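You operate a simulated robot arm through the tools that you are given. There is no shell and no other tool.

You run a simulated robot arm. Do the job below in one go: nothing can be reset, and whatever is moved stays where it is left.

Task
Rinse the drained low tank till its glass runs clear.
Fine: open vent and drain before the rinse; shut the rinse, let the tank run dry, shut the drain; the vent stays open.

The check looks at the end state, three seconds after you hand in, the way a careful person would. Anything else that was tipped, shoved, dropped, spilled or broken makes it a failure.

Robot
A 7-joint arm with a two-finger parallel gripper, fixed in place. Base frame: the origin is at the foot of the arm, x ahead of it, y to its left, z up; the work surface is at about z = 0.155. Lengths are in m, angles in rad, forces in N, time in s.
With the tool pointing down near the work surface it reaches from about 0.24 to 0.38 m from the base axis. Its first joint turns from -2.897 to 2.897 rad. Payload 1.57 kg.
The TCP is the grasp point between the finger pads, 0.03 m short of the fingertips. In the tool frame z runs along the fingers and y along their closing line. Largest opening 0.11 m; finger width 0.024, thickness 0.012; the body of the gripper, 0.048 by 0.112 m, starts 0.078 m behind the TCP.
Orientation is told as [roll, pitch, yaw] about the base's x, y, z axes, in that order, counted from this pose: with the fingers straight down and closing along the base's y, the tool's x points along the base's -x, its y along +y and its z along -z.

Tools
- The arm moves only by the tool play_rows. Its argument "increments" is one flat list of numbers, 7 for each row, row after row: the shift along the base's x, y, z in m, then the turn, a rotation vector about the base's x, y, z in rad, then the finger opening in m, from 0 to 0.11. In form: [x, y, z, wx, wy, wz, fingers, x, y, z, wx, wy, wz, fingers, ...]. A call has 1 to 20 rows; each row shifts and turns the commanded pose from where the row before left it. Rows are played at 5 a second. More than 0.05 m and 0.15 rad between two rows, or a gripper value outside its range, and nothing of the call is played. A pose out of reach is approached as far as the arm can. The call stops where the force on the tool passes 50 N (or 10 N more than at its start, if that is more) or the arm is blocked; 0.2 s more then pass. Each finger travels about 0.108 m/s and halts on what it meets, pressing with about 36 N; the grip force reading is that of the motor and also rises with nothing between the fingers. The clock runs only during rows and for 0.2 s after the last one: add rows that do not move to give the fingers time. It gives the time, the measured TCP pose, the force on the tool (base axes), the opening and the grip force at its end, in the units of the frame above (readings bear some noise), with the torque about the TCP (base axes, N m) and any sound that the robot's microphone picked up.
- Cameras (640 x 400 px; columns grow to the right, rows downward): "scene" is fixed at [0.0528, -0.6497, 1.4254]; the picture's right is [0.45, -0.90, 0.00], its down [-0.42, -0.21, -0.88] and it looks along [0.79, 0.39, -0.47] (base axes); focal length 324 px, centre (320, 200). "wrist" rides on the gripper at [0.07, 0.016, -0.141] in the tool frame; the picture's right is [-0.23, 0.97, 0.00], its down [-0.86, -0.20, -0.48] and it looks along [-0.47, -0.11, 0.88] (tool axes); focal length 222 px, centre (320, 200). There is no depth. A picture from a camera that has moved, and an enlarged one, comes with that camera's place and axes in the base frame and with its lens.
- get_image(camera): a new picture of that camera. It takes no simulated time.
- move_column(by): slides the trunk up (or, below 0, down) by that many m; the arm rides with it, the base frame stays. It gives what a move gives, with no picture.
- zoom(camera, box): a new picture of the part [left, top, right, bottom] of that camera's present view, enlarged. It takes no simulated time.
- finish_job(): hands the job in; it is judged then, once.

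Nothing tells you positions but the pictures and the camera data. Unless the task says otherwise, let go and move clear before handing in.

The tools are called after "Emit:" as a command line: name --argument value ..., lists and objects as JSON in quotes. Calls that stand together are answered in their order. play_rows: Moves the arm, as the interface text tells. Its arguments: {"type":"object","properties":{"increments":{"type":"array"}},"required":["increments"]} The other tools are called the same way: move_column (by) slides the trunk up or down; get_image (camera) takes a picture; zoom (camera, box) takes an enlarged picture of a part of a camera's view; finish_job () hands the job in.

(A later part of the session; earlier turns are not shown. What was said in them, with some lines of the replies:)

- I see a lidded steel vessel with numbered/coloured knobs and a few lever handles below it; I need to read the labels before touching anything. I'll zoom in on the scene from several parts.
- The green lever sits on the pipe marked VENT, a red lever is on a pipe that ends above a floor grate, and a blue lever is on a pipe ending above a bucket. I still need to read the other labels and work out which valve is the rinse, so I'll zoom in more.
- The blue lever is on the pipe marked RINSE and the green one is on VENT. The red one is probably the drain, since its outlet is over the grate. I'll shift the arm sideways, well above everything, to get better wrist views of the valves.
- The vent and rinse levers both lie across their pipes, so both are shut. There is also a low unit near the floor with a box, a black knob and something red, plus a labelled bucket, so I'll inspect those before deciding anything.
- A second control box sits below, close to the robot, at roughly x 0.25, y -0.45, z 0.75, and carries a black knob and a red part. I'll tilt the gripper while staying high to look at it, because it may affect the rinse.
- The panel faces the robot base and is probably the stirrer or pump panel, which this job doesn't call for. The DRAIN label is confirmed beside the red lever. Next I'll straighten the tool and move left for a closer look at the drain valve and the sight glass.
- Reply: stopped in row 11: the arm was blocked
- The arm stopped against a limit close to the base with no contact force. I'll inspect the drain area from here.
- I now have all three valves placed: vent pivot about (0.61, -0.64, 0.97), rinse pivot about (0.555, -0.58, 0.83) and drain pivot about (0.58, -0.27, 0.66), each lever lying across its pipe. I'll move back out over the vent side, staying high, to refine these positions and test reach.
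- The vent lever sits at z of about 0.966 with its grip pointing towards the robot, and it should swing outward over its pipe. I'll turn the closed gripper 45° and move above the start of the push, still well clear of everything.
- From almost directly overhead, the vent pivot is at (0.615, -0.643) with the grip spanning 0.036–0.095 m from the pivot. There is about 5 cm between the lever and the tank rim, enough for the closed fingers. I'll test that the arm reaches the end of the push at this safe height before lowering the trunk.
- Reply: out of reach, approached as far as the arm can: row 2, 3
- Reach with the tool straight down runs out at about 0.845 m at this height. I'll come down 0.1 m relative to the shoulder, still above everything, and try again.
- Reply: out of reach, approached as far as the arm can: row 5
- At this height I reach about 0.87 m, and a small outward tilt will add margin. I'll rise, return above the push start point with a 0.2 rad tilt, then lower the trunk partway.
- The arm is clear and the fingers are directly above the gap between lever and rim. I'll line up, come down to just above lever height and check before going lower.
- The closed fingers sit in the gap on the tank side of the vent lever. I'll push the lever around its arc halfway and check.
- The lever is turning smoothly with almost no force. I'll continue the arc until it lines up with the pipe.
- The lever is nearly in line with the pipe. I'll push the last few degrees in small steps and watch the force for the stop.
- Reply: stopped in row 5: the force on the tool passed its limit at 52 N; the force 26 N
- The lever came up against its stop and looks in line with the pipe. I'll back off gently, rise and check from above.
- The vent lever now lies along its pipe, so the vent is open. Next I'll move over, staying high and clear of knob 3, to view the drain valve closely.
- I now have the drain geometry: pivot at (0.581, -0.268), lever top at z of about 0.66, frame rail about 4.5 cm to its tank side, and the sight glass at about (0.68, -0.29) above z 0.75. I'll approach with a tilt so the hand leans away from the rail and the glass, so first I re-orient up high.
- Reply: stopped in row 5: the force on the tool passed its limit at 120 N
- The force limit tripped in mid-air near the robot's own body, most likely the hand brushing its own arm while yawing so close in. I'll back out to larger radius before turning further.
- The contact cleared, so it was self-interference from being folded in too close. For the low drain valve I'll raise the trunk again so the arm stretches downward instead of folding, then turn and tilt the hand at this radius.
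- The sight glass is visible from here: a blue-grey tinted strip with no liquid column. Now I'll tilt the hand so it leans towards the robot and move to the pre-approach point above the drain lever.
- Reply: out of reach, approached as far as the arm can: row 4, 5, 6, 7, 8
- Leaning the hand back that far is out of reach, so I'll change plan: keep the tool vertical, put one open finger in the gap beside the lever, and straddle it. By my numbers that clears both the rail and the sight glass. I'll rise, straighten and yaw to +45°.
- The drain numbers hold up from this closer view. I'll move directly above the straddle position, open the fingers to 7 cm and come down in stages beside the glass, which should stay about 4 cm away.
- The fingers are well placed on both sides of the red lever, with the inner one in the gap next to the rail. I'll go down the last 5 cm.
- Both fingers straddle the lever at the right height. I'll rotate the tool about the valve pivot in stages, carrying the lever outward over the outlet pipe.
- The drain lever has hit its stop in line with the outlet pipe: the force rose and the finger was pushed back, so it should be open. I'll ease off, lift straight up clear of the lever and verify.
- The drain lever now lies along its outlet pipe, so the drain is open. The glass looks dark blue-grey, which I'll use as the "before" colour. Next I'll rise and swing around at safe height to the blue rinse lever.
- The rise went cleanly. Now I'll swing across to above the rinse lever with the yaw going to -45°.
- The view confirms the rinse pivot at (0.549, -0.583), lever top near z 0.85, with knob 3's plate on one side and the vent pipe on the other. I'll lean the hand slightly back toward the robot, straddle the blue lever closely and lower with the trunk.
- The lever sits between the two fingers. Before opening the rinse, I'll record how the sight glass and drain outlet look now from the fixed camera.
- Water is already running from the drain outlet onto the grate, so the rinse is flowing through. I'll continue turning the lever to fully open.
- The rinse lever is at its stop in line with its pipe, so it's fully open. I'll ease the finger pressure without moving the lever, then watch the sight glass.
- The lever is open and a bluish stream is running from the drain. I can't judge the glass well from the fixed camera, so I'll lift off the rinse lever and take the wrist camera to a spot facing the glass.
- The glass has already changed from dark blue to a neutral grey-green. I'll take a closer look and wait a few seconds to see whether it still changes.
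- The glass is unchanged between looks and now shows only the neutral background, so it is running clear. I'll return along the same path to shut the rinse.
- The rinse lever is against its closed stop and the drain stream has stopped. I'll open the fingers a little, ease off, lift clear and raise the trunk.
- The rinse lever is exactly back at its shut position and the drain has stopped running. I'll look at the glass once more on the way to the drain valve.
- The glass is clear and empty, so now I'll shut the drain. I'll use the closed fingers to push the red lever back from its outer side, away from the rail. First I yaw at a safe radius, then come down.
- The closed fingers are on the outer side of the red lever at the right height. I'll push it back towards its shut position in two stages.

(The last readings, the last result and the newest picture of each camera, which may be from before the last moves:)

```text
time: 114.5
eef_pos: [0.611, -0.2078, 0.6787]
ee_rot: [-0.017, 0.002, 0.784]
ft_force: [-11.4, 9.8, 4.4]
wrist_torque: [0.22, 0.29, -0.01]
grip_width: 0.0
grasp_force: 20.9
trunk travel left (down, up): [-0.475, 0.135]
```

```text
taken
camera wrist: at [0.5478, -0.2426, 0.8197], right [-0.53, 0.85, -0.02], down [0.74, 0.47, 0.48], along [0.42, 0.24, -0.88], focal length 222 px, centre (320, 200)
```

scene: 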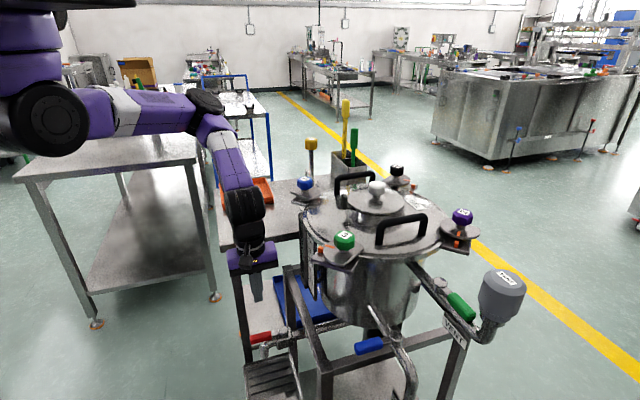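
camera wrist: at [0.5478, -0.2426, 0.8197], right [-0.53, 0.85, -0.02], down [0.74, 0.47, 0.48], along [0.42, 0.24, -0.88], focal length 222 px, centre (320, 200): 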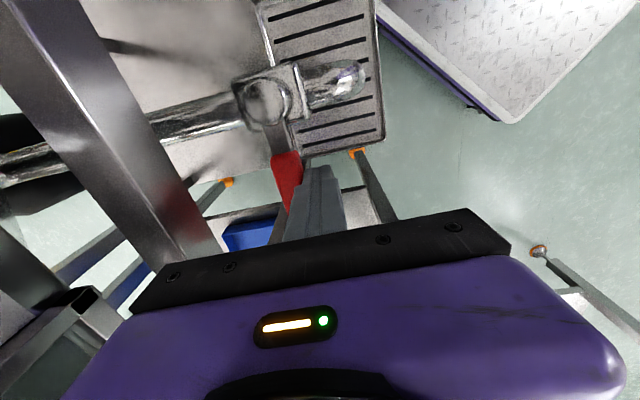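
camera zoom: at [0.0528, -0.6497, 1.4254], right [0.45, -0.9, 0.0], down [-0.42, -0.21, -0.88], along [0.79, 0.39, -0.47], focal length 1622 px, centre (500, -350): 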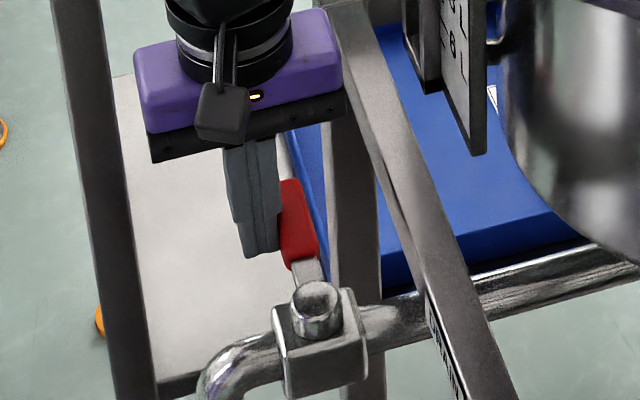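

The lever is against its closed stop: there's a steady reaction of about 15 N. I'll back off outward, lift and compare it with its original position.

Emit:
play_rows --increments '[-0.006, 0.006, 0, 0, 0, 0, 0, -0.006, 0.006, 0.01, 0, 0, 0, 0, -0.003, 0.002, 0.03, 0, 0, 0, 0, -0.003, 0, 0.04, 0, 0, 0, 0, -0.005, -0.005, 0.04, 0, 0, 0, 0, -0.005, -0.005, 0.04, 0, 0, 0, 0, 0, -0.005, 0.04, 0, 0, 0, 0, 0, -0.005, 0.04, 0, 0, 0, 0, 0, -0.005, 0.04, 0, 0, 0, 0, 0, -0.005, 0.04, 0, 0, 0, 0, 0, 0, 0, 0, 0, 0, 0]'

Emit:
zoom --camera "scene" --box '[260, 295, 350, 351]'

Emit:
get_image --camera "scene"

Emit:
get_image --camera "wrist"

```text
time: 116.9
eef_pos: [0.5833, -0.2276, 1.0011]
ee_rot: [-0.018, 0.003, 0.782]
ft_force: [0.0, 0.0, 0.4]
wrist_torque: [0.01, 0.02, 0.03]
grip_width: 0.0001
grasp_force: 21.2
trunk travel left (down, up): [-0.475, 0.135]
```

```text
7.11 times, centred on (305, 323) of scene
camera zoom: at [0.0528, -0.6497, 1.4254], right [0.45, -0.9, 0.0], down [-0.42, -0.21, -0.88], along [0.79, 0.39, -0.47], focal length 2307 px, centre (427, -675)
```

zoom: 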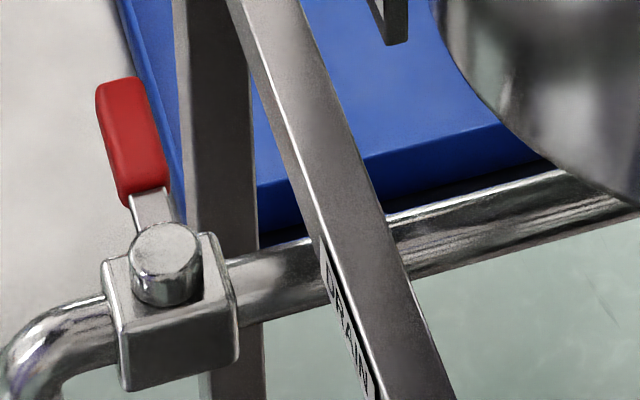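

```text
taken
```

scene: 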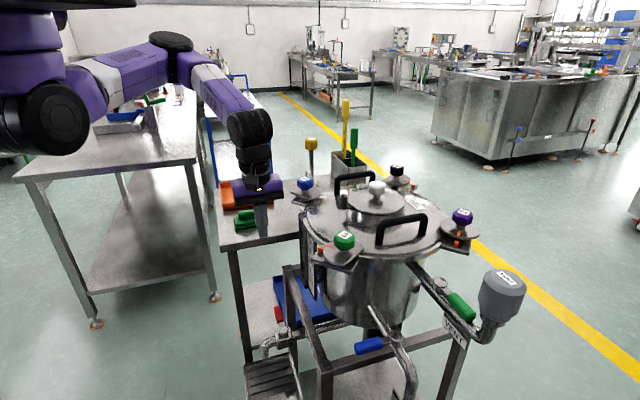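

```text
taken
camera wrist: at [0.5207, -0.2618, 1.1428], right [-0.53, 0.85, -0.02], down [0.74, 0.47, 0.48], along [0.42, 0.24, -0.88], focal length 222 px, centre (320, 200)
```

wrist: 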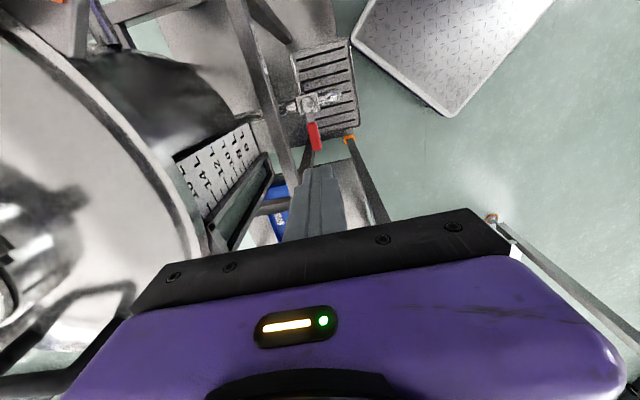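

Emit:
zoom --camera "wrist" --box '[170, 110, 330, 250]'

Emit:
zoom --camera "scene" --box '[340, 230, 540, 360]'

Emit:
zoom --camera "scene" --box '[205, 150, 445, 300]'

```text
2.86 times, centred on (250, 180) of wrist
camera zoom: at [0.5207, -0.2618, 1.1428], right [-0.53, 0.85, -0.02], down [0.74, 0.47, 0.48], along [0.42, 0.24, -0.88], focal length 635 px, centre (520, 257)
```

zoom: 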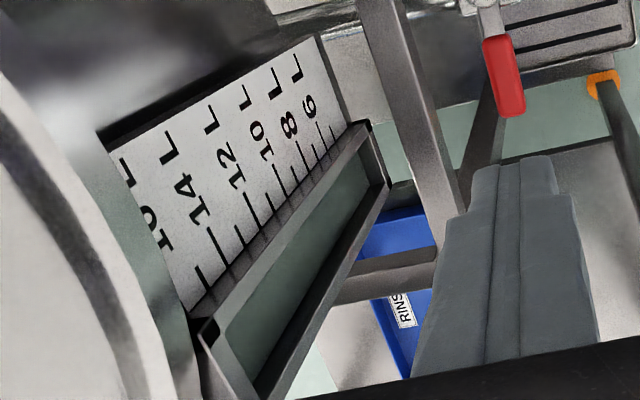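

```text
3.08 times, centred on (440, 295) of scene
camera zoom: at [0.0528, -0.6497, 1.4254], right [0.45, -0.9, 0.0], down [-0.42, -0.21, -0.88], along [0.79, 0.39, -0.47], focal length 998 px, centre (-49, -92)
```

zoom: 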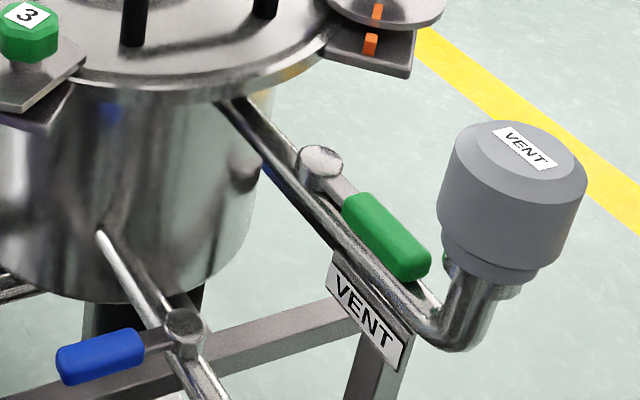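

```text
2.67 times, centred on (325, 225) of scene
camera zoom: at [0.0528, -0.6497, 1.4254], right [0.45, -0.9, 0.0], down [-0.42, -0.21, -0.88], along [0.79, 0.39, -0.47], focal length 865 px, centre (307, 133)
```

zoom: 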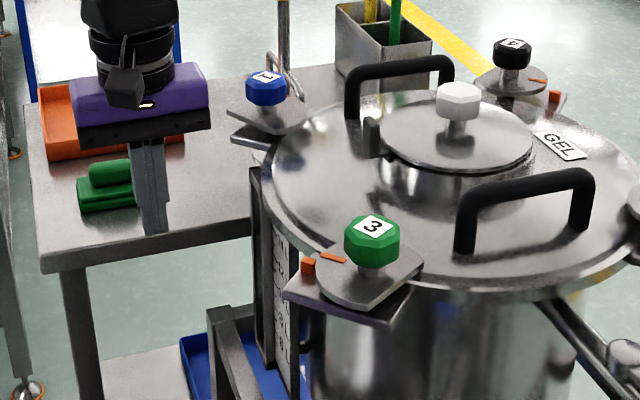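

The drain and rinse levers are exactly back at their shut positions, the vent is open, the tank is dry and the glass is clear. Nothing else looks disturbed. I'll raise the arm well clear and hand in.

Emit:
play_rows --increments '[0, 0, 0.04, 0, 0, 0, 0, 0, 0, 0.04, 0, 0, 0, 0, -0.005, -0.005, 0.04, 0, 0, 0, 0, -0.005, -0.005, 0.04, 0, 0, 0, 0, -0.005, -0.005, 0.04, 0, 0, 0, 0, 0, 0, 0.03, 0, 0, 0, 0.02, 0, 0, 0, 0, 0, 0, 0.04]'

Emit:
get_image --camera "scene"

```text
time: 118.5
eef_pos: [0.5691, -0.2406, 1.2302]
ee_rot: [-0.02, 0.002, 0.782]
ft_force: [-0.3, -0.3, 0.3]
wrist_torque: [0.01, 0.05, 0.01]
grip_width: 0.04
grasp_force: 0.1
trunk travel left (down, up): [-0.475, 0.135]
```

```text
taken
```

scene: 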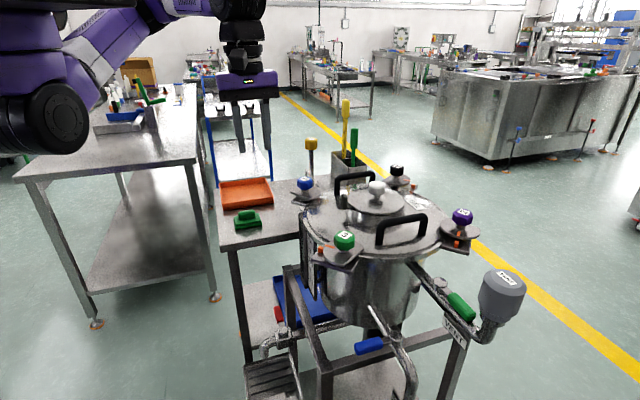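

The arm is clear, the vent is open, the rinse and drain are shut, the tank is dry and everything else is where it was. Handing in now.

Emit:
finish_job

```text
The job is handed in.
```

I rinsed the tank until its glass ran clear and handed the job in; I haven't been given the result of the check.

- **Order followed:** I opened the vent, then the drain, then the rinse. I left the rinse on for about 30 seconds, shut it, let the drain outlet stop running, and then shut the drain.
- **Glass:** it went from dark blue to clear within about 12 seconds of opening the rinse. It looked the same 4 seconds later, and was still clear once the tank was dry.
- **End state:** the vent lever is open along its pipe. In the last pictures the rinse and drain levers sit exactly where they were when shut at the start.
- **One bump:** partway through, the force limit tripped at 120 N in mid-air, close to the robot's own body. I took it to be the hand brushing its own arm, since there was nothing else nearby, and I backed off. Nothing on the tank or tables looked moved.
- **Which tank:** I saw only one tank with vent, rinse and drain valves and a sight glass, so I took it as the low tank. No label on it says "low"; its lid is marked "GEL".

I did not touch the control panel near the robot or the numbered knobs on the lid.
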